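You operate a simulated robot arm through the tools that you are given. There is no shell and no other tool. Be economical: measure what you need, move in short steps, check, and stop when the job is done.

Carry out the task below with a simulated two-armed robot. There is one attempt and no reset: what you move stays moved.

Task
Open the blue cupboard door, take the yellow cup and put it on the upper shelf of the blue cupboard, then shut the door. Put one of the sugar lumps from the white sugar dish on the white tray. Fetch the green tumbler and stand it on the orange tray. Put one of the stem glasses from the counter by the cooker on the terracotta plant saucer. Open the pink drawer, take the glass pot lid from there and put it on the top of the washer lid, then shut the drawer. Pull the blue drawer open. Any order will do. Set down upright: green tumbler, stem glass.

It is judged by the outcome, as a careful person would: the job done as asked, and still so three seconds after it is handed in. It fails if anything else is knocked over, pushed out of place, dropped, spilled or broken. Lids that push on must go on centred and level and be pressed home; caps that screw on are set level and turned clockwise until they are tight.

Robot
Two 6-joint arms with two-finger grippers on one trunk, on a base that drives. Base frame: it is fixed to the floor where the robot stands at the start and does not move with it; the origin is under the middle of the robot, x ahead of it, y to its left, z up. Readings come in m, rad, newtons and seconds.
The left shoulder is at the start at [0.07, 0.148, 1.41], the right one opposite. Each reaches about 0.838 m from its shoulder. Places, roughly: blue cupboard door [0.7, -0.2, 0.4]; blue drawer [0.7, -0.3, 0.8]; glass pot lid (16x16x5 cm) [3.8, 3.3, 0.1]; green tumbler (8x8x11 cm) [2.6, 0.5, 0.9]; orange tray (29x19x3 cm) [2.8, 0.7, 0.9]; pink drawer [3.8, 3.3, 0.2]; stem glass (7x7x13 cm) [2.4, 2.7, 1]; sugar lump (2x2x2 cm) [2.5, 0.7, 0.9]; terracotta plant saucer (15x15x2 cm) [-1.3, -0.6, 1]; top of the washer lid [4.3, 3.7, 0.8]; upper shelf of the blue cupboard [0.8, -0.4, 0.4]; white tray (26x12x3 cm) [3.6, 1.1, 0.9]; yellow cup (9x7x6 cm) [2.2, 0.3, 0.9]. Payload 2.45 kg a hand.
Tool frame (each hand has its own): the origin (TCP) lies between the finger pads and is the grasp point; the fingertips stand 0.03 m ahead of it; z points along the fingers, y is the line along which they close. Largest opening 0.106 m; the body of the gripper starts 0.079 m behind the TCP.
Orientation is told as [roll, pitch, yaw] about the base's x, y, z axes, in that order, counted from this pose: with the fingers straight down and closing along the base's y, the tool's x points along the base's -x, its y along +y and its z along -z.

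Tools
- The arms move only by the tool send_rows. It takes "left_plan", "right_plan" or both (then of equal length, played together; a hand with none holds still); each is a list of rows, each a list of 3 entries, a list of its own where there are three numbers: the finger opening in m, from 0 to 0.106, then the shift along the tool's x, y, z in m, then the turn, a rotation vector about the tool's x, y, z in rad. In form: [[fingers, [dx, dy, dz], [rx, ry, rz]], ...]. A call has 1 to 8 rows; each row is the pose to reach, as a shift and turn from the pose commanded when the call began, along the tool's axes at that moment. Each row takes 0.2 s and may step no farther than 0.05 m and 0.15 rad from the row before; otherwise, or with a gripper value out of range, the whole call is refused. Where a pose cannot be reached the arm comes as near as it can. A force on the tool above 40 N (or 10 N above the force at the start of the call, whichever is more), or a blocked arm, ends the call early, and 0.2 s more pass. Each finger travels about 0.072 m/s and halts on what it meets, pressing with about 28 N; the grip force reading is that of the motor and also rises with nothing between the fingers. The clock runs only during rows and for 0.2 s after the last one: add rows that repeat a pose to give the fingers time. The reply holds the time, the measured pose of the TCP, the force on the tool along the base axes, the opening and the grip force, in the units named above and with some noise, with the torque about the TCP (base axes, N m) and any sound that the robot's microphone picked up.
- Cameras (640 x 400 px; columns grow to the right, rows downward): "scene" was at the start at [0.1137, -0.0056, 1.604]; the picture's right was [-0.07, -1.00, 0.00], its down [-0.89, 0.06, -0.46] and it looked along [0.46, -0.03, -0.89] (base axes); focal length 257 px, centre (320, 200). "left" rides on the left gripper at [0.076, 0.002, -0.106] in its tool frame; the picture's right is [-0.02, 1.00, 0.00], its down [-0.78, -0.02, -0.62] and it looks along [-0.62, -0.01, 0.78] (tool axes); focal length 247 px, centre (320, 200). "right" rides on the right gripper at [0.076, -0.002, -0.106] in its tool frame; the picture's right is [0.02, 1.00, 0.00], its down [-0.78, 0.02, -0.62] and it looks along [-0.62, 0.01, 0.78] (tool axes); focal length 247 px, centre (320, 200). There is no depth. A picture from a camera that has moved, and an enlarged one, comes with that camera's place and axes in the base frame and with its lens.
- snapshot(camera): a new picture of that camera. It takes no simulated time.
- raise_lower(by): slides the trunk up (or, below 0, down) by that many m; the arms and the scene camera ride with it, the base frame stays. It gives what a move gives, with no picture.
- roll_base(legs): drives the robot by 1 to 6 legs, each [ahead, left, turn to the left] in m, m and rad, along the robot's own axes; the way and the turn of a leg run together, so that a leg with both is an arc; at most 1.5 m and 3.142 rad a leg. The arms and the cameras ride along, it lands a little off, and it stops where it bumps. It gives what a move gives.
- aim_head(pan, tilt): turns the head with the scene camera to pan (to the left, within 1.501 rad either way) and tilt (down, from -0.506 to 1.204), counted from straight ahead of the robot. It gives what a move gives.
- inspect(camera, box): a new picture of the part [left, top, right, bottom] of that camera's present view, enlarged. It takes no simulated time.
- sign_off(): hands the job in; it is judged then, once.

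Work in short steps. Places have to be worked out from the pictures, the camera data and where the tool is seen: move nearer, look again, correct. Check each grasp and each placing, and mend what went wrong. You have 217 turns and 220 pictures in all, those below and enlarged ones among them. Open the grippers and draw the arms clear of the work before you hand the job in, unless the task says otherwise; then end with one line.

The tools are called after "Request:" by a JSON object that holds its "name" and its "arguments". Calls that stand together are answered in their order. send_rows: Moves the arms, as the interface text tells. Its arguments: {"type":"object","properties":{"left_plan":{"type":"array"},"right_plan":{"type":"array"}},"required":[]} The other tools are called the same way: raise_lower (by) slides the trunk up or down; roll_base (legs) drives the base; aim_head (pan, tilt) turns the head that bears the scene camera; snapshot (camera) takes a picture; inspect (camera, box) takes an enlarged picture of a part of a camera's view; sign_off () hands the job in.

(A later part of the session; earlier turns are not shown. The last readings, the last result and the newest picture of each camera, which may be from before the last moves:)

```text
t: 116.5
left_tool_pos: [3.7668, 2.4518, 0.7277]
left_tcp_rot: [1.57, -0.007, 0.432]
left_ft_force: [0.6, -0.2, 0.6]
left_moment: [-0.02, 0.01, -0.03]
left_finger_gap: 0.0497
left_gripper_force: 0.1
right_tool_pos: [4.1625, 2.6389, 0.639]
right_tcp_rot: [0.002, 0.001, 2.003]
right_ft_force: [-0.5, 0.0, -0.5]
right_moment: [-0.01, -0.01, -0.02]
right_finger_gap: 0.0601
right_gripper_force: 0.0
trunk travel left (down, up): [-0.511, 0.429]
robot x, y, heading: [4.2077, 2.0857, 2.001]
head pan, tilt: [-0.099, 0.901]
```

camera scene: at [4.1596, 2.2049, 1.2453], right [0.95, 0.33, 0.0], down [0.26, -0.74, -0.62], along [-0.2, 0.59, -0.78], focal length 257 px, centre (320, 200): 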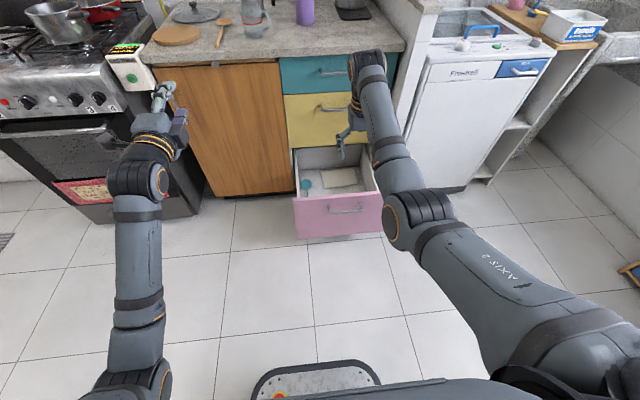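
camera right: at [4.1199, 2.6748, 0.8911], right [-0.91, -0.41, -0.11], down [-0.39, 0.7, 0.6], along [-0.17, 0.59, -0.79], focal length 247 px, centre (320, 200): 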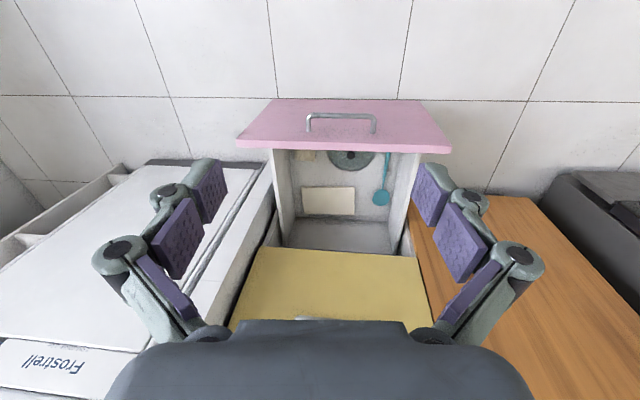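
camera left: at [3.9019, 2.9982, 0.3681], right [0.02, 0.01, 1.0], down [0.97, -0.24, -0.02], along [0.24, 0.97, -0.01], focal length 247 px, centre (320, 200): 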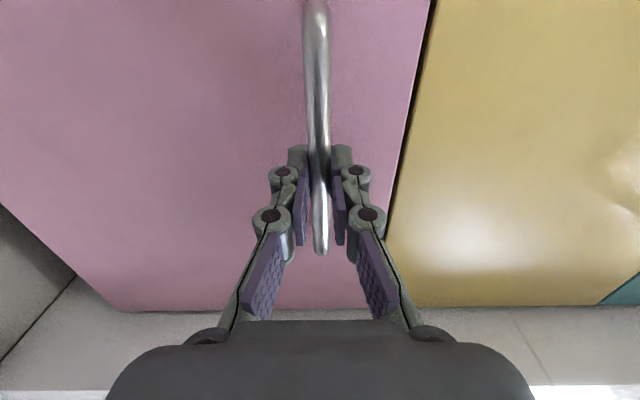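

Now drive forward over the drawer.

Request:
{"name": "roll_base", "arguments": {"legs": [[0.42, 0.045, 0]]}}

Request:
{"name": "snapshot", "arguments": {"camera": "right"}}

Request:
{"name": "snapshot", "arguments": {"camera": "scene"}}

```text
t: 119.1
left_tool_pos: [3.5513, 2.8178, 0.7279]
left_tcp_rot: [1.57, 0.0, 0.429]
left_ft_force: [-0.7, 0.3, 0.3]
left_moment: [0.01, 0.04, -0.01]
left_finger_gap: 0.0499
left_gripper_force: 0.1
right_tool_pos: [3.9492, 3.0041, 0.6374]
right_tcp_rot: [0.001, 0.002, 1.998]
right_ft_force: [0.2, -0.1, -0.4]
right_moment: [0.0, -0.04, 0.0]
right_finger_gap: 0.0601
right_gripper_force: 0.1
trunk travel left (down, up): [-0.511, 0.429]
robot x, y, heading: [3.9896, 2.4534, 1.991]
head pan, tilt: [-0.099, 0.901]
```

```text
163 pictures are left
camera right: at [3.9833, 2.936, 0.7437], right [-0.9, -0.43, 0.0], down [-0.34, 0.71, 0.62], along [-0.27, 0.56, -0.78], focal length 247 px, centre (320, 200)
```

right: 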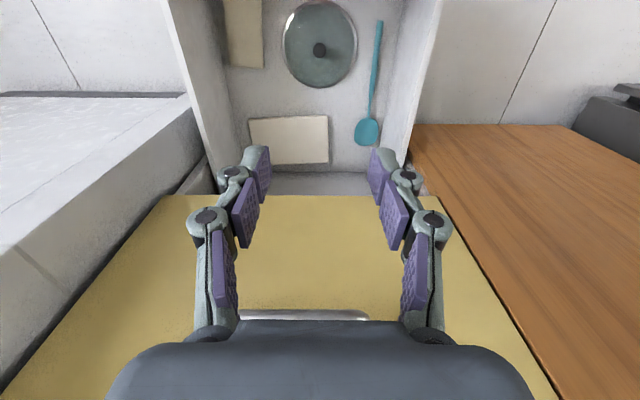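

```text
162 pictures are left
camera scene: at [3.944, 2.5694, 1.2452], right [0.95, 0.32, 0.0], down [0.25, -0.74, -0.62], along [-0.2, 0.59, -0.78], focal length 257 px, centre (320, 200)
```

scene: 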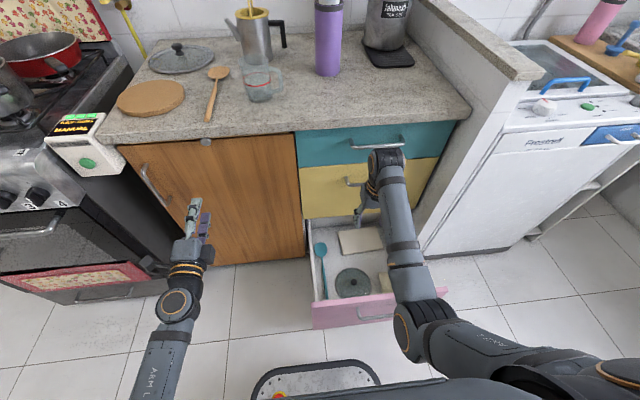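

The knob is exactly beneath the right TCP. I lower the trunk 0.3 m and recheck.

Request:
{"name": "raise_lower", "arguments": {"by": -0.3}}

Request:
{"name": "snapshot", "arguments": {"camera": "right"}}

```text
t: 122.1
left_tool_pos: [3.5519, 2.818, 0.427]
left_tcp_rot: [1.572, -0.003, 0.429]
left_ft_force: [0.5, 0.0, -0.4]
left_moment: [0.0, -0.01, -0.01]
left_finger_gap: 0.05
left_gripper_force: 0.1
right_tool_pos: [3.9492, 3.0028, 0.3385]
right_tcp_rot: [0.001, 0.001, 1.997]
right_ft_force: [0.7, 0.2, -0.7]
right_moment: [0.0, -0.02, 0.0]
right_finger_gap: 0.0599
right_gripper_force: 0.1
trunk travel left (down, up): [-0.211, 0.729]
robot x, y, heading: [3.9879, 2.447, 1.99]
head pan, tilt: [-0.099, 0.901]
```

```text
161 pictures are left
camera right: at [3.9836, 2.9356, 0.4441], right [-0.9, -0.43, 0.0], down [-0.34, 0.71, 0.62], along [-0.27, 0.56, -0.78], focal length 247 px, centre (320, 200)
```

right: 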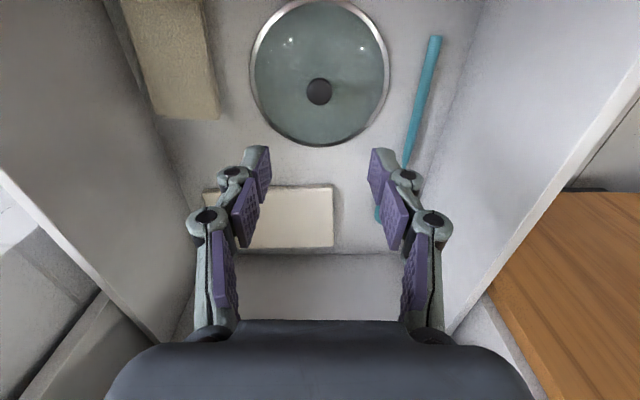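

Triangulated knob top z≈0.17. I descend to TCP 0.19 and check.

Request:
{"name": "send_rows", "arguments": {"right_plan": [[0.06, [0, 0, 0.045], [0, 0, 0]], [0.06, [0, 0, 0.09], [0, 0, 0]], [0.06, [0, 0, 0.13], [0, 0, 0]], [0.06, [0, 0, 0.148], [0, 0, 0]]]}}

Request:
{"name": "snapshot", "arguments": {"camera": "right"}}

```text
t: 123.3
left_tool_pos: [3.5516, 2.8126, 0.4325]
left_tcp_rot: [1.585, -0.013, 0.429]
left_ft_force: [0.2, -1.2, 0.2]
left_moment: [0.01, 0.01, -0.02]
left_finger_gap: 0.0499
left_gripper_force: 0.2
right_tool_pos: [3.9325, 3.0404, 0.2448]
right_tcp_rot: [-0.008, -0.119, 1.996]
right_ft_force: [0.4, -0.1, -0.3]
right_moment: [0.03, 0.04, -0.01]
right_finger_gap: 0.0602
right_gripper_force: 0.1
trunk travel left (down, up): [-0.211, 0.729]
robot x, y, heading: [3.9925, 2.4542, 1.994]
head pan, tilt: [-0.099, 0.901]
stopped in row 4 (right hand): the arm was blocked; the commanded pose is now the measured one
```

```text
160 pictures are left
camera right: at [3.9698, 2.9605, 0.3411], right [-0.9, -0.43, -0.01], down [-0.31, 0.63, 0.71], along [-0.3, 0.64, -0.7], focal length 247 px, centre (320, 200)
```

right: 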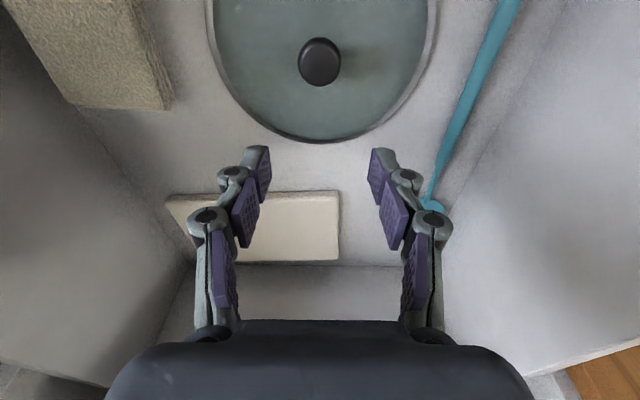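

The arm was blocked; I look at where.

Request:
{"name": "aim_head", "arguments": {"pan": -0.3, "tilt": 1.1}}

Request:
{"name": "snapshot", "arguments": {"camera": "scene"}}

Request:
{"name": "snapshot", "arguments": {"camera": "left"}}

```text
t: 124.0
left_tool_pos: [3.553, 2.8133, 0.4345]
left_tcp_rot: [1.589, -0.012, 0.427]
left_ft_force: [-0.2, 0.6, -0.1]
left_moment: [-0.02, -0.04, -0.01]
left_finger_gap: 0.0499
left_gripper_force: 0.0
right_tool_pos: [3.9314, 3.039, 0.2449]
right_tcp_rot: [-0.005, -0.119, 1.994]
right_ft_force: [-0.1, 0.3, 0.6]
right_moment: [0.03, -0.01, -0.01]
right_finger_gap: 0.06
right_gripper_force: 0.1
trunk travel left (down, up): [-0.211, 0.729]
robot x, y, heading: [3.9925, 2.4519, 1.997]
head pan, tilt: [-0.3, 1.1]
```

```text
159 pictures are left
camera scene: at [3.9604, 2.5445, 0.9337], right [0.99, 0.12, 0.0], down [0.11, -0.88, -0.47], along [-0.05, 0.47, -0.88], focal length 257 px, centre (320, 200)
```

scene: 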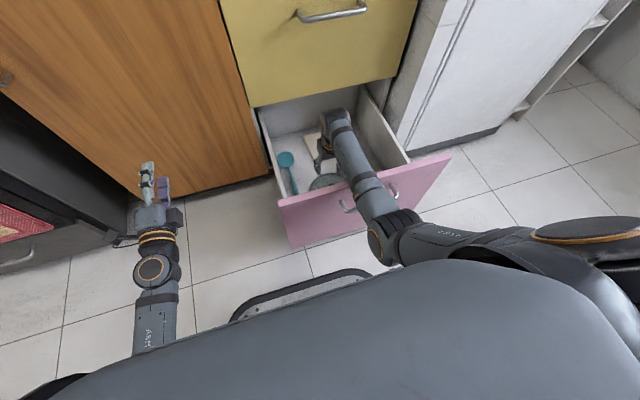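

```text
158 pictures are left
camera left: at [3.527, 2.6842, 0.4319], right [0.02, -0.01, 1.0], down [0.97, -0.24, -0.02], along [0.24, 0.97, 0.01], focal length 247 px, centre (320, 200)
```

left: 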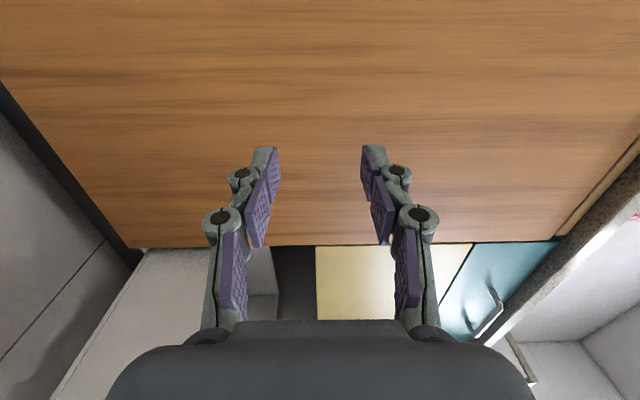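

The forearm rested on the pink panel edge: the elbow is low. I lift the hand, raise the trunk so the arm hangs steeper, and come 4 cm closer.

Request:
{"name": "send_rows", "arguments": {"right_plan": [[0.06, [0.01, 0, -0.04], [0, 0.06, 0]], [0.06, [0.025, 0, -0.08], [0, 0.119, 0]], [0.06, [0.05, 0, -0.09], [0, 0.119, 0]]]}}

Request:
{"name": "raise_lower", "arguments": {"by": 0.13}}

Request:
{"name": "roll_base", "arguments": {"legs": [[0.04, 0, 0]]}}

Request:
{"name": "snapshot", "arguments": {"camera": "right"}}

```text
t: 124.8
left_tool_pos: [3.555, 2.8183, 0.4274]
left_tcp_rot: [1.571, -0.001, 0.426]
left_ft_force: [0.6, -0.1, -0.6]
left_moment: [-0.03, 0.03, 0.01]
left_finger_gap: 0.05
left_gripper_force: 0.0
right_tool_pos: [3.9633, 2.9767, 0.3057]
right_tcp_rot: [0.002, 0.053, 1.993]
right_ft_force: [-0.2, 0.0, -0.3]
right_moment: [0.01, 0.04, 0.02]
right_finger_gap: 0.0599
right_gripper_force: 0.1
trunk travel left (down, up): [-0.211, 0.729]
robot x, y, heading: [3.9909, 2.4495, 1.995]
head pan, tilt: [-0.3, 1.1]
```

```text
t: 126.4
left_tool_pos: [3.5532, 2.8177, 0.5577]
left_tcp_rot: [1.574, -0.001, 0.426]
left_ft_force: [0.4, -0.7, -0.3]
left_moment: [0.0, 0.0, -0.01]
left_finger_gap: 0.0501
left_gripper_force: 0.1
right_tool_pos: [3.9627, 2.9767, 0.4373]
right_tcp_rot: [0.001, 0.052, 1.995]
right_ft_force: [0.7, -0.2, 0.5]
right_moment: [0.0, 0.02, 0.03]
right_finger_gap: 0.0596
right_gripper_force: 0.1
trunk travel left (down, up): [-0.341, 0.599]
robot x, y, heading: [3.9902, 2.4526, 1.994]
head pan, tilt: [-0.3, 1.1]
```

```text
t: 127.3
left_tool_pos: [3.5358, 2.8555, 0.5572]
left_tcp_rot: [1.571, -0.003, 0.429]
left_ft_force: [-0.3, 0.3, 0.2]
left_moment: [0.0, 0.0, 0.0]
left_finger_gap: 0.0502
left_gripper_force: 0.0
right_tool_pos: [3.9451, 3.0147, 0.4361]
right_tcp_rot: [0.003, 0.052, 1.996]
right_ft_force: [0.9, -0.6, 0.2]
right_moment: [0.03, 0.01, -0.01]
right_finger_gap: 0.0599
right_gripper_force: 0.2
trunk travel left (down, up): [-0.341, 0.599]
robot x, y, heading: [3.9762, 2.4891, 1.996]
head pan, tilt: [-0.3, 1.1]
```

```text
157 pictures are left
camera right: at [3.9768, 2.9514, 0.5462], right [-0.9, -0.43, 0.0], down [-0.35, 0.74, 0.58], along [-0.25, 0.52, -0.81], focal length 247 px, centre (320, 200)
```

right: 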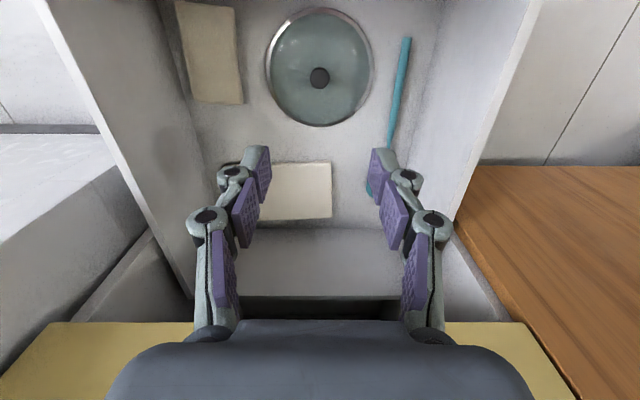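

Knob confirmed at (3.952, 3.004). I straighten the tilt and descend.

Request:
{"name": "send_rows", "arguments": {"right_plan": [[0.06, [0.006, 0, 0.045], [0, -0.052, 0]], [0.06, [0.006, 0, 0.09], [0, -0.052, 0]], [0.06, [0.006, 0, 0.135], [0, -0.052, 0]], [0.06, [0.005, 0, 0.18], [0, -0.052, 0]], [0.06, [0.005, 0, 0.22], [0, -0.052, 0]], [0.06, [0.004, 0, 0.245], [0, -0.052, 0]]]}}

Request:
{"name": "snapshot", "arguments": {"camera": "right"}}

Request:
{"name": "snapshot", "arguments": {"camera": "scene"}}

```text
t: 128.7
left_tool_pos: [3.5374, 2.8549, 0.5574]
left_tcp_rot: [1.573, -0.002, 0.423]
left_ft_force: [0.0, 0.1, -0.1]
left_moment: [0.03, -0.01, -0.01]
left_finger_gap: 0.0499
left_gripper_force: 0.1
right_tool_pos: [3.9531, 3.0004, 0.1932]
right_tcp_rot: [0.002, -0.001, 1.996]
right_ft_force: [0.2, -0.7, -1.5]
right_moment: [0.01, 0.0, 0.0]
right_finger_gap: 0.0599
right_gripper_force: 0.1
trunk travel left (down, up): [-0.341, 0.599]
robot x, y, heading: [3.9738, 2.4914, 1.996]
head pan, tilt: [-0.3, 1.1]
```

```text
156 pictures are left
camera right: at [3.987, 2.9328, 0.2981], right [-0.9, -0.43, 0.0], down [-0.34, 0.71, 0.62], along [-0.27, 0.56, -0.78], focal length 247 px, centre (320, 200)
```

right: 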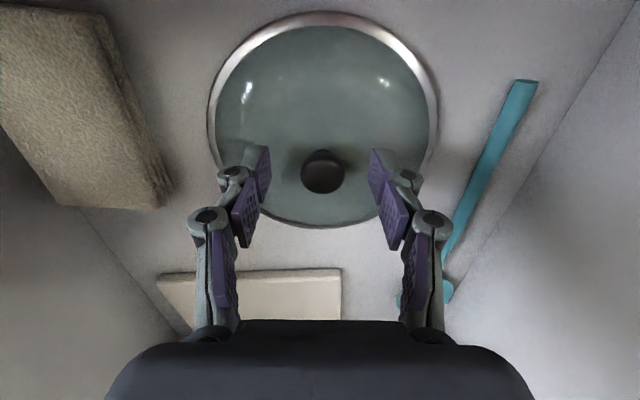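

```text
155 pictures are left
camera scene: at [3.9457, 2.5969, 1.0614], right [0.99, 0.12, 0.0], down [0.11, -0.88, -0.45], along [-0.06, 0.45, -0.89], focal length 257 px, centre (320, 200)
```

scene: 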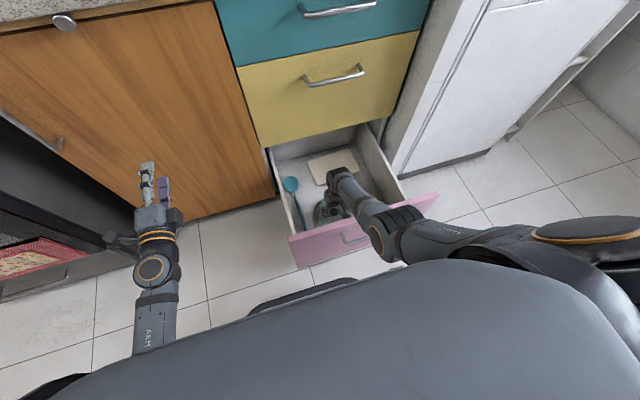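

The knob is between the fingertips. I go 17 mm lower and close.

Request:
{"name": "send_rows", "arguments": {"right_plan": [[0.05, [0, 0.001, 0.01], [0, 0, 0]], [0.045, [0, 0.001, 0.017], [0, 0, 0]], [0.03, [0, 0.001, 0.017], [0, 0, 0]], [0.015, [0, 0.001, 0.017], [0, 0, 0]], [0.01, [0, 0.001, 0.017], [0, 0, 0]]]}}

Request:
{"name": "snapshot", "arguments": {"camera": "right"}}

```text
t: 129.9
left_tool_pos: [3.5383, 2.8533, 0.5586]
left_tcp_rot: [1.577, -0.003, 0.425]
left_ft_force: [1.1, -1.2, 0.8]
left_moment: [0.0, -0.01, 0.05]
left_finger_gap: 0.0502
left_gripper_force: 0.1
right_tool_pos: [3.9513, 2.9996, 0.1801]
right_tcp_rot: [0.0, -0.007, 1.994]
right_ft_force: [3.5, 2.7, 32.4]
right_moment: [0.34, 0.08, -0.04]
right_finger_gap: 0.0257
right_gripper_force: 28.1
right hand out of reach, approached as far as the arm can: row 2
trunk travel left (down, up): [-0.341, 0.599]
robot x, y, heading: [3.9759, 2.4916, 1.998]
head pan, tilt: [-0.3, 1.1]
```

```text
154 pictures are left
camera right: at [3.9857, 2.9305, 0.2858], right [-0.9, -0.43, 0.0], down [-0.34, 0.7, 0.63], along [-0.27, 0.57, -0.78], focal length 247 px, centre (320, 200)
```

right: 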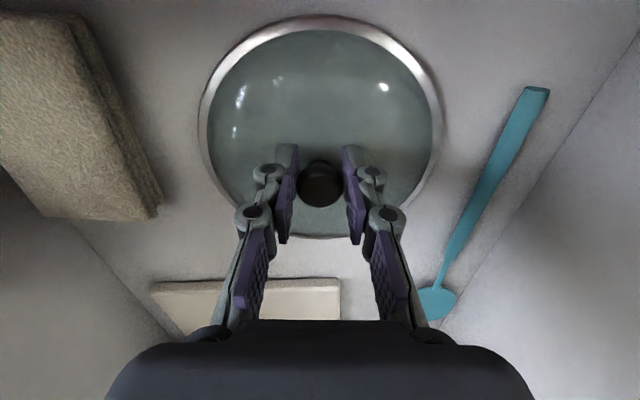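

Knob gripped (25.7 mm). Lift.

Request:
{"name": "send_rows", "arguments": {"right_plan": [[0.01, [0, 0, -0.03], [0, 0, 0]], [0.01, [0, 0, -0.07], [0, 0, 0]], [0.01, [0, 0, -0.115], [0, 0, 0]], [0.01, [0, 0, -0.16], [0, 0, 0]], [0.01, [0, 0, -0.2], [0, 0, 0]]]}}

Request:
{"name": "raise_lower", "arguments": {"by": 0.4}}

Request:
{"name": "snapshot", "arguments": {"camera": "right"}}

```text
t: 131.1
left_tool_pos: [3.5367, 2.8555, 0.5573]
left_tcp_rot: [1.573, -0.001, 0.427]
left_ft_force: [0.7, 0.1, -1.0]
left_moment: [0.01, 0.0, 0.01]
left_finger_gap: 0.05
left_gripper_force: 0.1
right_tool_pos: [3.9518, 2.9985, 0.3741]
right_tcp_rot: [0.002, -0.001, 1.994]
right_ft_force: [-0.8, 0.1, -2.0]
right_moment: [-0.02, -0.01, -0.01]
right_finger_gap: 0.026
right_gripper_force: 28.9
trunk travel left (down, up): [-0.341, 0.599]
robot x, y, heading: [3.9743, 2.4909, 1.995]
head pan, tilt: [-0.3, 1.1]
```

```text
t: 134.9
left_tool_pos: [3.5386, 2.8555, 0.9568]
left_tcp_rot: [1.574, -0.002, 0.427]
left_ft_force: [-0.7, -0.1, -0.3]
left_moment: [-0.01, 0.0, 0.01]
left_finger_gap: 0.0502
left_gripper_force: 0.1
right_tool_pos: [3.9513, 2.9995, 0.7739]
right_tcp_rot: [0.002, 0.0, 1.995]
right_ft_force: [-0.1, -0.3, -1.5]
right_moment: [-0.02, 0.02, 0.01]
right_finger_gap: 0.0259
right_gripper_force: 28.3
trunk travel left (down, up): [-0.741, 0.199]
robot x, y, heading: [3.9745, 2.487, 1.993]
head pan, tilt: [-0.3, 1.1]
```

```text
153 pictures are left
camera right: at [3.9859, 2.9315, 0.8796], right [-0.9, -0.43, 0.0], down [-0.34, 0.71, 0.62], along [-0.27, 0.56, -0.78], focal length 247 px, centre (320, 200)
```

right: 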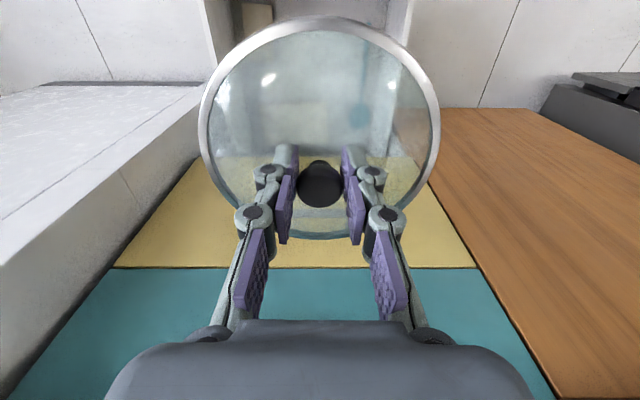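

Lid held well. I back off and shift right in front of the washer, then look.

Request:
{"name": "roll_base", "arguments": {"legs": [[-0.45, 0, 0], [0, -0.6, 0.01]]}}

Request:
{"name": "raise_lower", "arguments": {"by": 0.19}}

Request:
{"name": "aim_head", "arguments": {"pan": -0.1, "tilt": 0.7}}

Request:
{"name": "snapshot", "arguments": {"camera": "scene"}}

```text
t: 140.6
left_tool_pos: [4.2715, 2.6897, 0.9563]
left_tcp_rot: [1.573, -0.001, 0.42]
left_ft_force: [0.0, 0.7, -0.2]
left_moment: [0.0, -0.01, -0.01]
left_finger_gap: 0.0496
left_gripper_force: 0.0
right_tool_pos: [4.6867, 2.8313, 0.7735]
right_tcp_rot: [0.001, 0.002, 1.987]
right_ft_force: [-0.9, 0.0, -2.0]
right_moment: [-0.03, 0.01, -0.03]
right_finger_gap: 0.0257
right_gripper_force: 27.8
trunk travel left (down, up): [-0.741, 0.199]
robot x, y, heading: [4.7055, 2.3171, 1.988]
head pan, tilt: [-0.3, 1.1]
```

```text
t: 142.7
left_tool_pos: [4.2709, 2.6901, 1.1474]
left_tcp_rot: [1.573, -0.002, 0.421]
left_ft_force: [0.1, 0.5, -1.0]
left_moment: [0.0, -0.03, 0.02]
left_finger_gap: 0.0502
left_gripper_force: 0.0
right_tool_pos: [4.687, 2.8308, 0.9625]
right_tcp_rot: [0.002, -0.002, 1.988]
right_ft_force: [0.3, 0.3, -1.8]
right_moment: [-0.01, 0.01, 0.01]
right_finger_gap: 0.0259
right_gripper_force: 28.2
trunk travel left (down, up): [-0.931, 0.009]
robot x, y, heading: [4.7081, 2.3212, 1.983]
head pan, tilt: [-0.3, 1.1]
```

```text
t: 143.6
left_tool_pos: [4.2713, 2.69, 1.1481]
left_tcp_rot: [1.573, -0.002, 0.421]
left_ft_force: [0.5, -0.2, 0.2]
left_moment: [-0.03, -0.02, 0.0]
left_finger_gap: 0.0497
left_gripper_force: 0.1
right_tool_pos: [4.6871, 2.8321, 0.9639]
right_tcp_rot: [0.002, 0.001, 1.99]
right_ft_force: [-0.8, -0.6, -2.0]
right_moment: [-0.01, -0.02, -0.01]
right_finger_gap: 0.0259
right_gripper_force: 28.1
trunk travel left (down, up): [-0.931, 0.009]
robot x, y, heading: [4.7078, 2.3231, 1.986]
head pan, tilt: [-0.099, 0.7]
```

```text
152 pictures are left
camera scene: at [4.6591, 2.447, 1.6813], right [0.95, 0.31, 0.0], down [0.2, -0.61, -0.76], along [-0.24, 0.73, -0.65], focal length 257 px, centre (320, 200)
```

scene: 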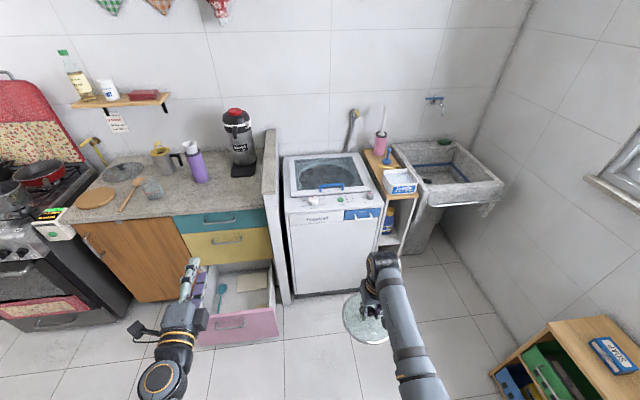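

Request:
{"name": "inspect", "arguments": {"camera": "scene", "box": [260, 130, 420, 230]}}

```text
4.00 times, centred on (340, 180) of scene
camera zoom: at [4.6591, 2.447, 1.6813], right [0.95, 0.31, 0.0], down [0.2, -0.61, -0.76], along [-0.24, 0.73, -0.65], focal length 1029 px, centre (240, 280)
```

zoom: 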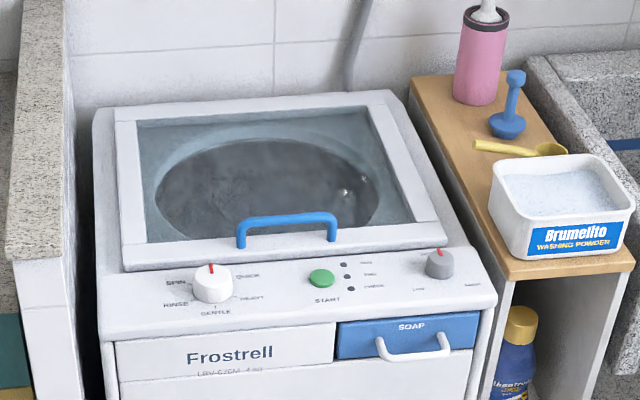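

The washer lid window centre is ≈ (4.30, 3.67, 0.81). I extend and raise the hands, then move right (to clear the open drawer) before going forward.

Request:
{"name": "send_rows", "arguments": {"right_plan": [[0.01, [-0.03, 0.03, -0.02], [0, 0, 0]], [0.01, [-0.06, 0.06, -0.04], [0, 0, 0]], [0.01, [-0.09, 0.09, -0.055], [0, 0, 0]], [0.01, [-0.12, 0.12, -0.06], [0, 0, 0]], [0.01, [-0.13, 0.16, -0.06], [0, 0, 0]]], "left_plan": [[0.05, [0, 0.03, 0], [0, 0, 0]], [0.05, [0, 0.06, 0], [0, 0, 0]], [0.05, [0, 0.09, 0], [0, 0, 0]], [0.05, [0, 0.12, 0], [0, 0, 0]], [0.05, [0, 0.12, 0], [0, 0, 0]]]}}

Request:
{"name": "roll_base", "arguments": {"legs": [[0, -0.2, 0.01]]}}

Request:
{"name": "snapshot", "arguments": {"camera": "scene"}}

```text
t: 144.8
left_tool_pos: [4.2662, 2.6895, 1.2664]
left_tcp_rot: [1.571, -0.002, 0.422]
left_ft_force: [-0.9, -0.1, -0.1]
left_moment: [0.02, -0.03, -0.02]
left_finger_gap: 0.0502
left_gripper_force: 0.1
right_tool_pos: [4.4854, 2.887, 1.0231]
right_tcp_rot: [-0.001, 0.0, 1.989]
right_ft_force: [0.3, 0.0, -2.7]
right_moment: [-0.03, -0.03, -0.05]
right_finger_gap: 0.0258
right_gripper_force: 27.9
trunk travel left (down, up): [-0.931, 0.009]
robot x, y, heading: [4.7062, 2.3233, 1.981]
head pan, tilt: [-0.099, 0.7]
```

```text
t: 146.4
left_tool_pos: [4.4482, 2.7665, 1.2664]
left_tcp_rot: [1.573, -0.006, 0.427]
left_ft_force: [-0.3, -0.2, -0.6]
left_moment: [0.06, -0.03, -0.08]
left_finger_gap: 0.0501
left_gripper_force: 0.1
right_tool_pos: [4.6639, 2.9664, 1.0224]
right_tcp_rot: [0.002, 0.001, 1.998]
right_ft_force: [-0.6, -1.0, -1.1]
right_moment: [0.02, -0.01, -0.03]
right_finger_gap: 0.0261
right_gripper_force: 27.8
trunk travel left (down, up): [-0.931, 0.009]
robot x, y, heading: [4.8924, 2.4032, 1.998]
head pan, tilt: [-0.099, 0.7]
```

```text
150 pictures are left
camera scene: at [4.8383, 2.5272, 1.6814], right [0.95, 0.32, 0.0], down [0.21, -0.61, -0.76], along [-0.24, 0.73, -0.64], focal length 257 px, centre (320, 200)
```

scene: 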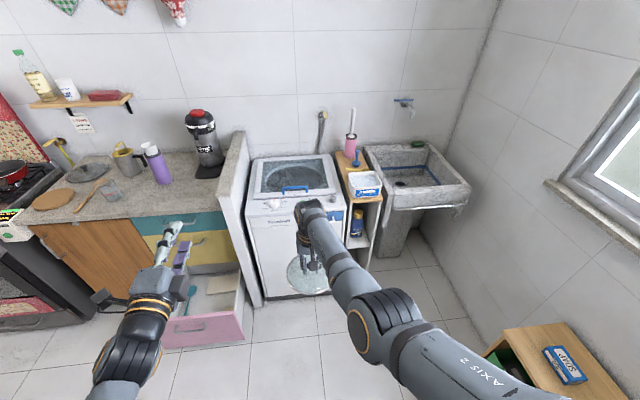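

Drive forward to the washer.

Request:
{"name": "roll_base", "arguments": {"legs": [[0.72, 0, 0]]}}

Request:
{"name": "aim_head", "arguments": {"pan": 0, "tilt": 0.95}}

Request:
{"name": "snapshot", "arguments": {"camera": "scene"}}

Request:
{"name": "snapshot", "arguments": {"camera": "right"}}

```text
t: 150.3
left_tool_pos: [4.1546, 3.4242, 1.2686]
left_tcp_rot: [1.574, -0.003, 0.428]
left_ft_force: [-0.4, 0.2, 0.0]
left_moment: [-0.04, 0.01, 0.0]
left_finger_gap: 0.0498
left_gripper_force: 0.2
right_tool_pos: [4.3704, 3.6252, 1.0233]
right_tcp_rot: [0.002, -0.002, 1.996]
right_ft_force: [-0.1, -0.4, -1.3]
right_moment: [-0.02, 0.01, 0.0]
right_finger_gap: 0.0259
right_gripper_force: 27.4
trunk travel left (down, up): [-0.931, 0.009]
robot x, y, heading: [4.5953, 3.0625, 1.993]
head pan, tilt: [-0.099, 0.7]
```

```text
t: 151.1
left_tool_pos: [4.153, 3.4279, 1.2657]
left_tcp_rot: [1.57, -0.001, 0.427]
left_ft_force: [-0.3, -0.3, 0.7]
left_moment: [-0.02, 0.02, 0.0]
left_finger_gap: 0.0501
left_gripper_force: 0.0
right_tool_pos: [4.3705, 3.6266, 1.0216]
right_tcp_rot: [0.002, -0.001, 1.998]
right_ft_force: [0.4, -0.2, -2.9]
right_moment: [0.0, -0.01, -0.03]
right_finger_gap: 0.0258
right_gripper_force: 27.9
trunk travel left (down, up): [-0.931, 0.009]
robot x, y, heading: [4.592, 3.0606, 1.994]
head pan, tilt: [0.0, 0.949]
```

```text
149 pictures are left
camera scene: at [4.5427, 3.1735, 1.6616], right [0.91, 0.41, 0.0], down [0.33, -0.74, -0.58], along [-0.24, 0.53, -0.81], focal length 257 px, centre (320, 200)
```

scene: 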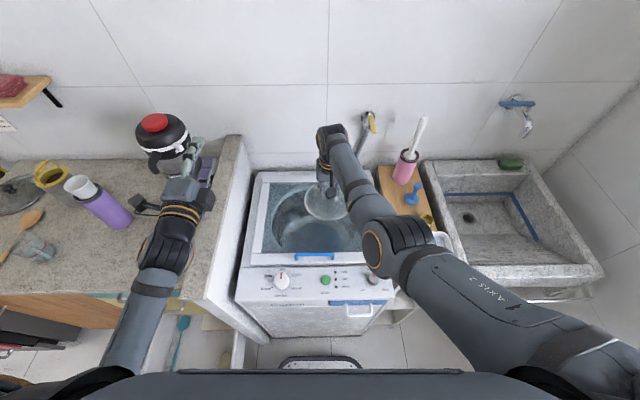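

```text
148 pictures are left
camera right: at [4.4045, 3.558, 1.1281], right [-0.9, -0.43, 0.0], down [-0.34, 0.71, 0.62], along [-0.27, 0.56, -0.78], focal length 247 px, centre (320, 200)
```

right: 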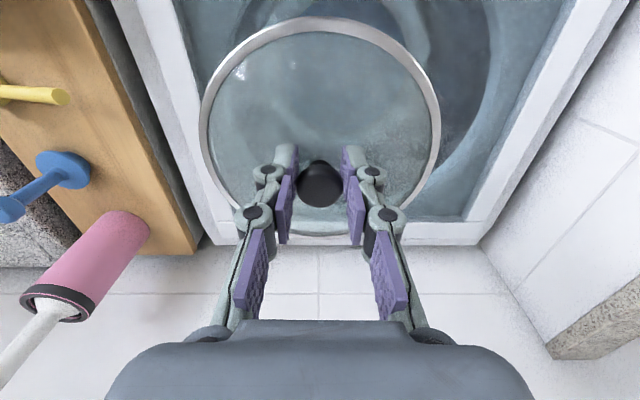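

I shift the right hand left 5.7 cm, and raise the left hand to stay clear of the thermos before lowering the trunk.

Request:
{"name": "send_rows", "arguments": {"right_plan": [[0.01, [-0.007, 0.02, 0], [0, 0, 0]], [0.01, [-0.014, 0.04, 0], [0, 0, 0]], [0.01, [-0.02, 0.057, 0], [0, 0, 0]], [0.01, [-0.02, 0.057, 0.02], [0, 0, 0]]], "left_plan": [[0.05, [0, 0.03, 0], [0, 0, 0]], [0.05, [0, 0.06, 0], [0, 0, 0]], [0.05, [0, 0.09, 0], [0, 0, 0]], [0.05, [0, 0.12, 0], [0, 0, 0]]]}}

Request:
{"name": "snapshot", "arguments": {"camera": "right"}}

Request:
{"name": "snapshot", "arguments": {"camera": "left"}}

```text
t: 152.1
left_tool_pos: [4.1501, 3.4383, 1.384]
left_tcp_rot: [1.571, -0.001, 0.428]
left_ft_force: [0.2, 0.8, 0.3]
left_moment: [0.01, 0.04, 0.0]
left_finger_gap: 0.0501
left_gripper_force: 0.2
left hand out of reach, approached as far as the arm can: row 4
right_tool_pos: [4.3366, 3.6128, 1.0206]
right_tcp_rot: [0.003, 0.001, 1.996]
right_ft_force: [0.0, -0.5, -1.9]
right_moment: [-0.03, -0.01, 0.02]
right_finger_gap: 0.026
right_gripper_force: 27.7
right hand out of reach, approached as far as the arm can: row 2, 3, 4
trunk travel left (down, up): [-0.931, 0.009]
robot x, y, heading: [4.5923, 3.063, 1.994]
head pan, tilt: [0.0, 0.949]
```

```text
147 pictures are left
camera right: at [4.3711, 3.5452, 1.1263], right [-0.9, -0.43, 0.0], down [-0.34, 0.71, 0.62], along [-0.27, 0.56, -0.78], focal length 247 px, centre (320, 200)
```

right: 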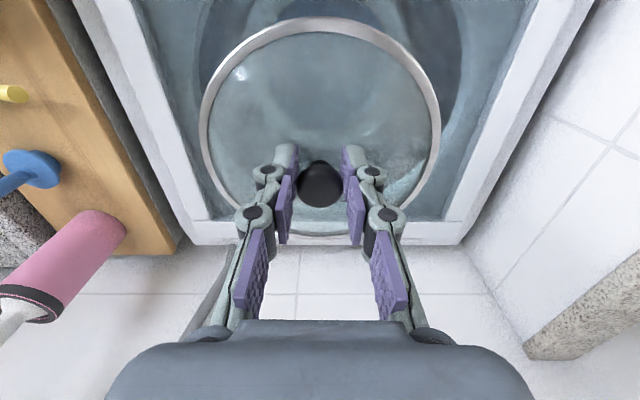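

```text
146 pictures are left
camera left: at [4.1236, 3.31, 1.3863], right [0.02, 0.01, 1.0], down [0.97, -0.24, -0.02], along [0.24, 0.97, -0.01], focal length 247 px, centre (320, 200)
```

left: 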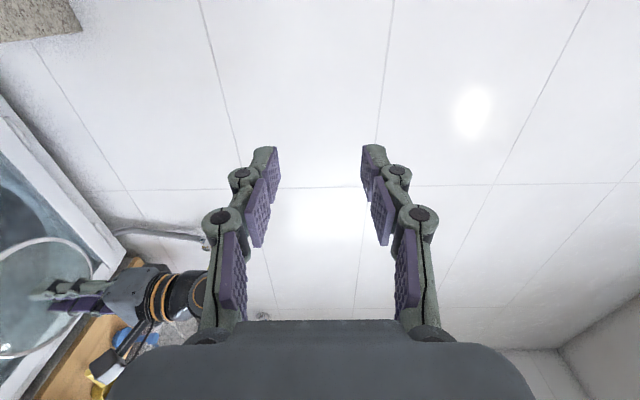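

Laterally centred now. I lower the trunk 0.1 m.

Request:
{"name": "raise_lower", "arguments": {"by": -0.1}}

Request:
{"name": "snapshot", "arguments": {"camera": "right"}}

Request:
{"name": "snapshot", "arguments": {"camera": "scene"}}

```text
t: 153.4
left_tool_pos: [4.1491, 3.4375, 1.2858]
left_tcp_rot: [1.573, -0.002, 0.427]
left_ft_force: [0.5, 0.1, -0.1]
left_moment: [0.0, 0.0, 0.0]
left_finger_gap: 0.05
left_gripper_force: 0.1
right_tool_pos: [4.3372, 3.6134, 0.9215]
right_tcp_rot: [0.003, 0.001, 1.996]
right_ft_force: [0.0, 0.1, -1.9]
right_moment: [0.01, 0.04, 0.04]
right_finger_gap: 0.0259
right_gripper_force: 28.0
trunk travel left (down, up): [-0.831, 0.109]
robot x, y, heading: [4.5952, 3.0605, 1.998]
head pan, tilt: [0.0, 0.949]
```

```text
145 pictures are left
camera right: at [4.3712, 3.5442, 1.0269], right [-0.9, -0.43, 0.0], down [-0.34, 0.71, 0.62], along [-0.27, 0.56, -0.78], focal length 247 px, centre (320, 200)
```

right: 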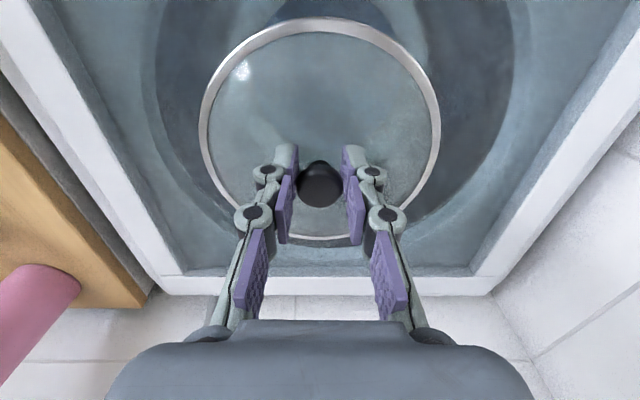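

```text
144 pictures are left
camera scene: at [4.5429, 3.1731, 1.5616], right [0.91, 0.41, 0.0], down [0.33, -0.74, -0.58], along [-0.24, 0.53, -0.81], focal length 257 px, centre (320, 200)
```

scene: 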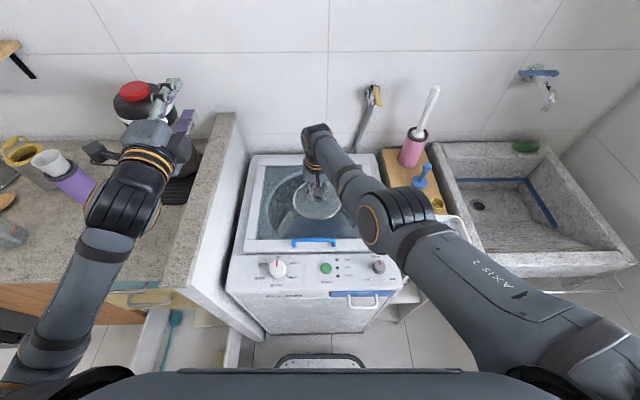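

Centred over the glass. Lowering gently until contact.

Request:
{"name": "send_rows", "arguments": {"right_plan": [[0.01, [0, 0.008, 0.02], [0, 0, 0]], [0.01, [0, 0.01, 0.035], [0, 0, 0]], [0.01, [0, 0.01, 0.043], [0, 0, 0]]]}}

```text
t: 154.2
left_tool_pos: [4.1512, 3.4328, 1.2867]
left_tcp_rot: [1.576, -0.003, 0.428]
left_ft_force: [1.0, 1.4, -0.8]
left_moment: [0.03, -0.01, -0.02]
left_finger_gap: 0.0502
left_gripper_force: 0.0
right_tool_pos: [4.3464, 3.5981, 0.8926]
right_tcp_rot: [0.006, -0.016, 1.996]
right_ft_force: [-4.8, 7.9, 29.4]
right_moment: [-0.51, -0.41, 0.01]
right_finger_gap: 0.026
right_gripper_force: 28.0
right hand out of reach, approached as far as the arm can: row 1, 2, 3
trunk travel left (down, up): [-0.831, 0.109]
robot x, y, heading: [4.5936, 3.0598, 1.997]
head pan, tilt: [0.0, 0.949]
```

Contact felt at 0.893. I look before releasing.

Request:
{"name": "snapshot", "arguments": {"camera": "right"}}

Request:
{"name": "inspect", "arguments": {"camera": "scene", "box": [220, 110, 440, 280]}}

```text
143 pictures are left
camera right: at [4.3806, 3.5285, 0.9972], right [-0.9, -0.43, 0.0], down [-0.33, 0.7, 0.63], along [-0.28, 0.57, -0.77], focal length 247 px, centre (320, 200)
```

right: 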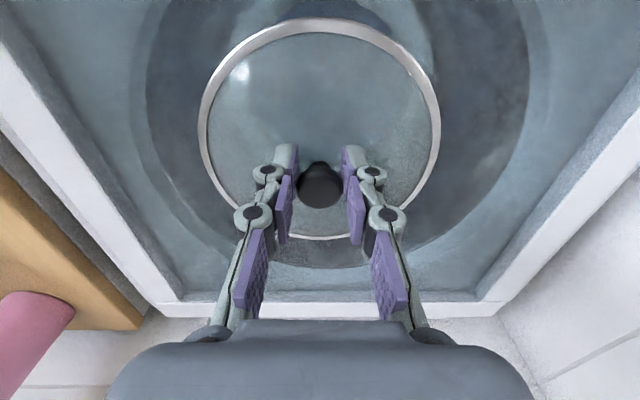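

```text
2.35 times, centred on (330, 195) of scene
camera zoom: at [4.5447, 3.1677, 1.5629], right [0.91, 0.41, 0.0], down [0.33, -0.74, -0.58], along [-0.24, 0.53, -0.81], focal length 605 px, centre (296, 212)
```

zoom: 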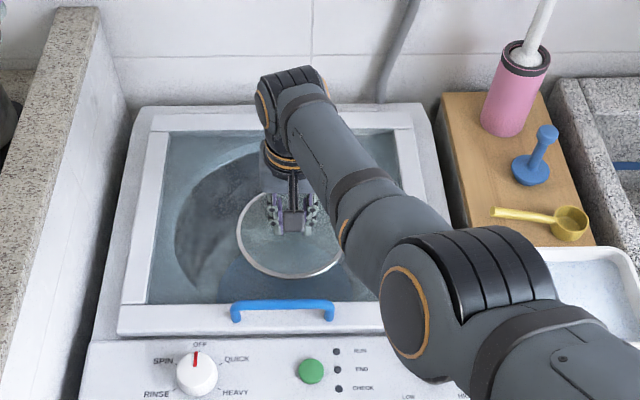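

The lid sits on the washer's glass inside the frame. I ease pressure, open and lift off.

Request:
{"name": "send_rows", "arguments": {"right_plan": [[0.01, [0, 0, -0.006], [0, 0, 0]], [0.035, [0, 0, -0.008], [0, 0, 0]], [0.055, [0, 0, -0.008], [0, 0, 0]], [0.055, [0, 0, -0.008], [0, 0, 0]], [0.055, [0, 0, -0.04], [0, 0, 0]], [0.055, [0, 0, -0.08], [0, 0, 0]], [0.055, [0, 0, -0.12], [0, 0, 0]]]}}

Request:
{"name": "snapshot", "arguments": {"camera": "right"}}

```text
t: 156.0
left_tool_pos: [4.1501, 3.4362, 1.2861]
left_tcp_rot: [1.574, 0.0, 0.43]
left_ft_force: [-0.6, 0.7, -1.3]
left_moment: [0.02, -0.01, 0.01]
left_finger_gap: 0.0499
left_gripper_force: 0.0
right_tool_pos: [4.3758, 3.629, 0.9939]
right_tcp_rot: [-0.027, 0.005, 1.962]
right_ft_force: [-0.2, 0.0, -0.5]
right_moment: [-0.01, -0.03, 0.0]
right_finger_gap: 0.0549
right_gripper_force: 0.1
right hand out of reach, approached as far as the arm can: row 6, 7
trunk travel left (down, up): [-0.831, 0.109]
robot x, y, heading: [4.5955, 3.0619, 1.997]
head pan, tilt: [0.0, 0.949]
stopped in row 7 (right hand): the arm was blocked; the commanded pose is now the measured one
```

```text
141 pictures are left
camera right: at [4.404, 3.5582, 1.1], right [-0.92, -0.4, -0.03], down [-0.33, 0.71, 0.62], along [-0.23, 0.57, -0.79], focal length 247 px, centre (320, 200)
```

right: 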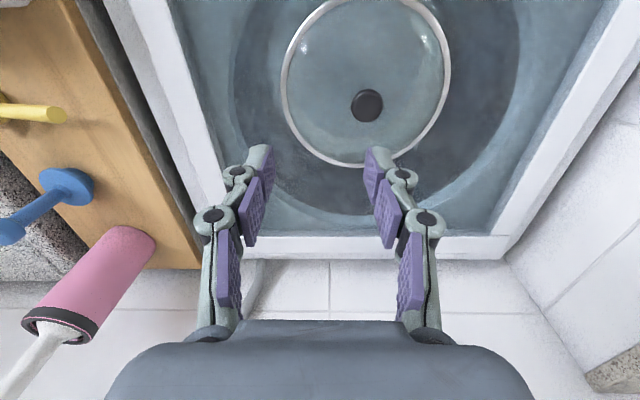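

The lid lies flat on the washer lid. I back away and line up the left hand with the drawer.

Request:
{"name": "roll_base", "arguments": {"legs": [[-0.85, 0, 0], [0, 0.36, 0]]}}

Request:
{"name": "raise_lower", "arguments": {"by": -0.4}}

Request:
{"name": "raise_lower", "arguments": {"by": -0.4}}

Request:
{"name": "snapshot", "arguments": {"camera": "scene"}}

```text
t: 162.5
left_tool_pos: [4.165, 2.5146, 1.2849]
left_tcp_rot: [1.572, -0.002, 0.424]
left_ft_force: [-0.2, -0.1, -0.5]
left_moment: [0.02, -0.02, 0.02]
left_finger_gap: 0.0502
left_gripper_force: 0.0
right_tool_pos: [4.3913, 2.7055, 0.9941]
right_tcp_rot: [-0.025, 0.007, 1.959]
right_ft_force: [-0.5, -0.3, -1.0]
right_moment: [-0.01, 0.0, 0.01]
right_finger_gap: 0.0551
right_gripper_force: 0.0
trunk travel left (down, up): [-0.831, 0.109]
robot x, y, heading: [4.6108, 2.1404, 1.991]
head pan, tilt: [0.0, 0.949]
```

```text
t: 166.3
left_tool_pos: [4.1641, 2.5145, 0.8845]
left_tcp_rot: [1.572, -0.001, 0.425]
left_ft_force: [-0.7, 0.2, -0.1]
left_moment: [0.01, 0.01, -0.02]
left_finger_gap: 0.05
left_gripper_force: 0.1
right_tool_pos: [4.3914, 2.7053, 0.5932]
right_tcp_rot: [-0.028, 0.008, 1.96]
right_ft_force: [-1.0, 0.0, -0.2]
right_moment: [-0.01, 0.02, 0.0]
right_finger_gap: 0.0549
right_gripper_force: 0.0
trunk travel left (down, up): [-0.431, 0.509]
robot x, y, heading: [4.61, 2.1393, 1.992]
head pan, tilt: [0.0, 0.949]
```

```text
t: 170.2
left_tool_pos: [4.1646, 2.5149, 0.4857]
left_tcp_rot: [1.572, -0.002, 0.424]
left_ft_force: [-0.1, 0.9, -0.1]
left_moment: [0.01, 0.04, -0.02]
left_finger_gap: 0.05
left_gripper_force: 0.0
right_tool_pos: [4.3935, 2.7052, 0.1939]
right_tcp_rot: [-0.025, 0.007, 1.959]
right_ft_force: [-0.8, -0.4, -0.2]
right_moment: [0.01, 0.0, 0.03]
right_finger_gap: 0.055
right_gripper_force: 0.1
trunk travel left (down, up): [-0.031, 0.909]
robot x, y, heading: [4.6047, 2.1365, 1.99]
head pan, tilt: [0.0, 0.949]
```

```text
140 pictures are left
camera scene: at [4.5573, 2.2499, 0.7617], right [0.91, 0.41, 0.0], down [0.33, -0.74, -0.58], along [-0.24, 0.53, -0.81], focal length 257 px, centre (320, 200)
```

scene: 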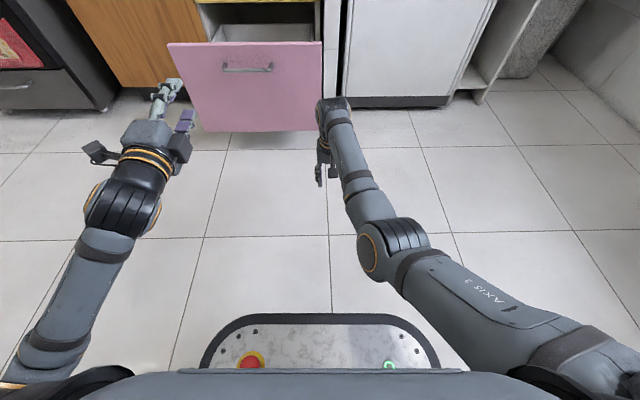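

I lower the left hand to below the handle (z≈0.30), closed, and move the right hand out of the drawer's way.

Request:
{"name": "send_rows", "arguments": {"left_plan": [[0.03, [-0.01, -0.04, 0], [0, 0, 0]], [0.0, [-0.02, -0.08, 0], [0, 0, 0]], [0.0, [-0.03, -0.12, 0], [0, 0, 0]], [0.0, [-0.03, -0.16, 0], [0, 0, 0]], [0.0, [-0.03, -0.185, 0], [0, 0, 0]]], "right_plan": [[0.05, [0, -0.04, 0], [0, 0, 0]], [0.05, [0, -0.08, 0], [0, 0, 0]], [0.05, [0, -0.12, 0], [0, 0, 0]], [0.05, [0, -0.15, -0.03], [0, 0, 0]], [0.05, [0, -0.18, -0.05], [0, 0, 0]]]}}

Request:
{"name": "snapshot", "arguments": {"camera": "scene"}}

Request:
{"name": "snapshot", "arguments": {"camera": "left"}}

```text
t: 171.3
left_tool_pos: [4.1852, 2.5275, 0.3066]
left_tcp_rot: [1.584, 0.092, 0.386]
left_ft_force: [-0.1, -0.9, 0.1]
left_moment: [0.01, 0.01, 0.0]
left_finger_gap: 0.0
left_gripper_force: 27.8
right_tool_pos: [4.5555, 2.7753, 0.2476]
right_tcp_rot: [-0.027, 0.01, 1.961]
right_ft_force: [0.3, 0.1, 0.2]
right_moment: [0.02, -0.02, 0.02]
right_finger_gap: 0.0501
right_gripper_force: 0.0
trunk travel left (down, up): [-0.031, 0.909]
robot x, y, heading: [4.6023, 2.14, 1.989]
head pan, tilt: [0.0, 0.949]
```

```text
139 pictures are left
camera scene: at [4.5554, 2.2515, 0.7626], right [0.91, 0.41, 0.0], down [0.33, -0.74, -0.58], along [-0.23, 0.53, -0.82], focal length 257 px, centre (320, 200)
```

scene: 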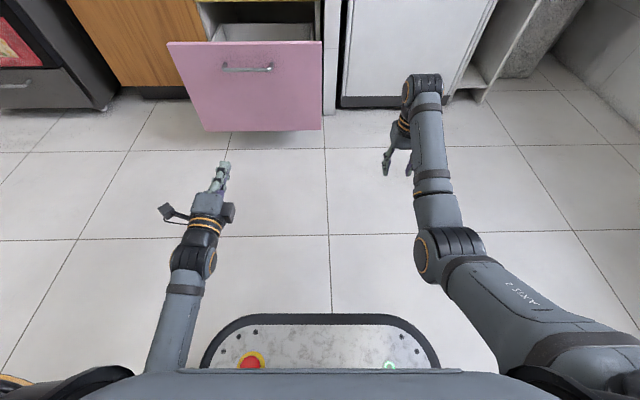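

```text
138 pictures are left
camera left: at [4.1543, 2.401, 0.3133], right [0.11, 0.03, 0.99], down [0.95, -0.28, -0.1], along [0.28, 0.96, -0.06], focal length 247 px, centre (320, 200)
```

left: 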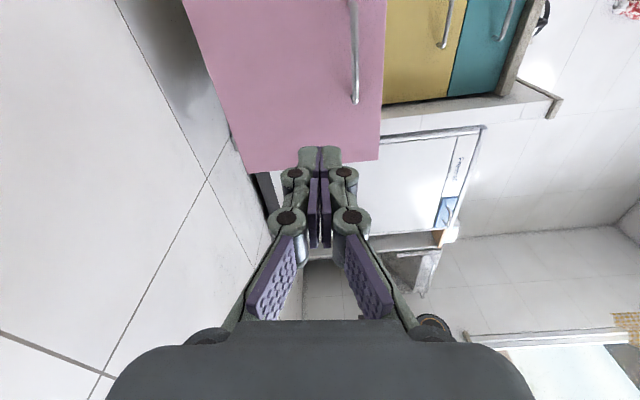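

I extend the left hand 0.16 m forward so the right hand keeps clear of the washer at the end, then push the drawer by driving.

Request:
{"name": "send_rows", "arguments": {"left_plan": [[0.0, [-0.005, -0.005, 0.045], [-0.0, 0.0, 0]], [0.0, [-0.01, -0.01, 0.09], [0, 0, 0]], [0.0, [-0.015, -0.01, 0.135], [0, 0, 0]], [0.0, [-0.02, -0.01, 0.17], [0, 0, 0]]], "right_plan": [[0.05, [0.02, 0, 0], [0, 0, 0]], [0.05, [0.03, 0, 0], [0, 0, 0]], [0.05, [0.04, 0, 0], [0, 0, 0]], [0.05, [0.05, 0, 0], [0, 0, 0]]]}}

Request:
{"name": "roll_base", "arguments": {"legs": [[0.3, 0, 0]]}}

Request:
{"name": "snapshot", "arguments": {"camera": "scene"}}

```text
t: 171.9
left_tool_pos: [4.1485, 2.5777, 0.2791]
left_tcp_rot: [1.548, 0.142, 0.398]
left_ft_force: [-0.8, -1.3, -0.7]
left_moment: [-0.03, 0.02, 0.03]
left_finger_gap: 0.0
left_gripper_force: 28.1
right_tool_pos: [4.562, 2.7586, 0.2341]
right_tcp_rot: [-0.026, 0.006, 1.96]
right_ft_force: [0.2, 0.2, 0.9]
right_moment: [-0.03, 0.01, 0.02]
right_finger_gap: 0.0498
right_gripper_force: 0.1
right hand out of reach, approached as far as the arm can: row 1, 2
trunk travel left (down, up): [-0.031, 0.909]
robot x, y, heading: [4.6067, 2.1367, 1.989]
head pan, tilt: [0.0, 0.949]
stopped in row 2 (left hand): the arm was blocked; the commanded pose is now the measured one
```

```text
t: 174.0
left_tool_pos: [4.0258, 2.8543, 0.282]
left_tcp_rot: [1.549, 0.139, 0.398]
left_ft_force: [0.2, 0.2, -0.4]
left_moment: [0.0, -0.02, -0.02]
left_finger_gap: 0.0
left_gripper_force: 28.2
right_tool_pos: [4.4389, 3.0327, 0.2382]
right_tcp_rot: [-0.03, 0.006, 1.958]
right_ft_force: [0.2, -0.2, -0.8]
right_moment: [-0.02, 0.02, 0.01]
right_finger_gap: 0.0497
right_gripper_force: 0.1
trunk travel left (down, up): [-0.031, 0.909]
robot x, y, heading: [4.4811, 2.4155, 1.994]
head pan, tilt: [0.0, 0.949]
```

```text
137 pictures are left
camera scene: at [4.4339, 2.525, 0.7617], right [0.91, 0.41, 0.0], down [0.33, -0.74, -0.58], along [-0.24, 0.53, -0.81], focal length 257 px, centre (320, 200)
```

scene: 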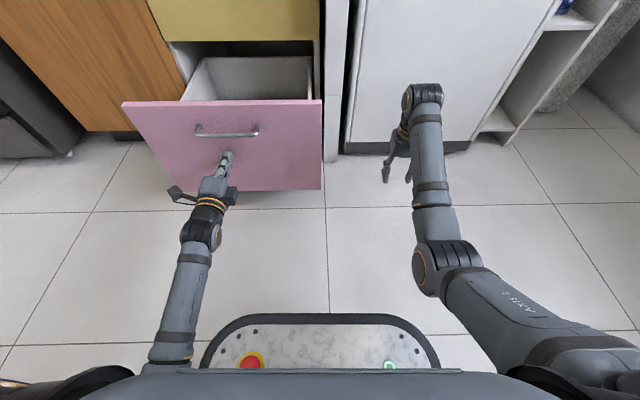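

The left fingers are nearly on the panel. I keep driving forward in steps to push the drawer shut.

Request:
{"name": "roll_base", "arguments": {"legs": [[0.22, 0, 0]]}}

Request:
{"name": "snapshot", "arguments": {"camera": "scene"}}

```text
t: 175.7
left_tool_pos: [3.9364, 3.055, 0.2819]
left_tcp_rot: [1.549, 0.14, 0.4]
left_ft_force: [-0.2, 0.1, 0.0]
left_moment: [0.0, 0.03, -0.02]
left_finger_gap: 0.0001
left_gripper_force: 28.7
right_tool_pos: [4.349, 3.2353, 0.2376]
right_tcp_rot: [-0.028, 0.006, 1.96]
right_ft_force: [0.1, 0.2, 0.3]
right_moment: [0.0, 0.02, -0.01]
right_finger_gap: 0.0498
right_gripper_force: 0.1
trunk travel left (down, up): [-0.031, 0.909]
robot x, y, heading: [4.3965, 2.6166, 1.99]
head pan, tilt: [0.0, 0.949]
```

```text
136 pictures are left
camera scene: at [4.3444, 2.7267, 0.7617], right [0.91, 0.41, 0.0], down [0.33, -0.74, -0.58], along [-0.24, 0.53, -0.81], focal length 257 px, centre (320, 200)
```

scene: 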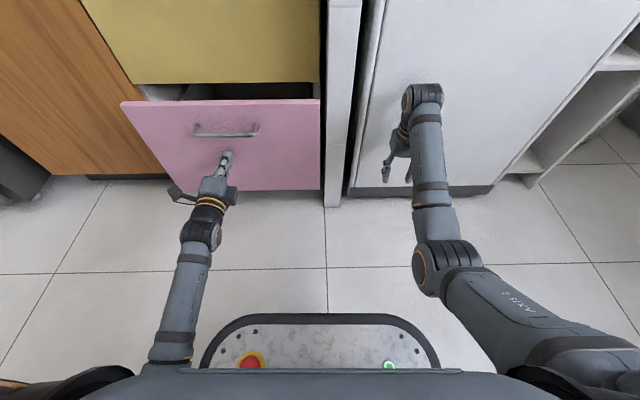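

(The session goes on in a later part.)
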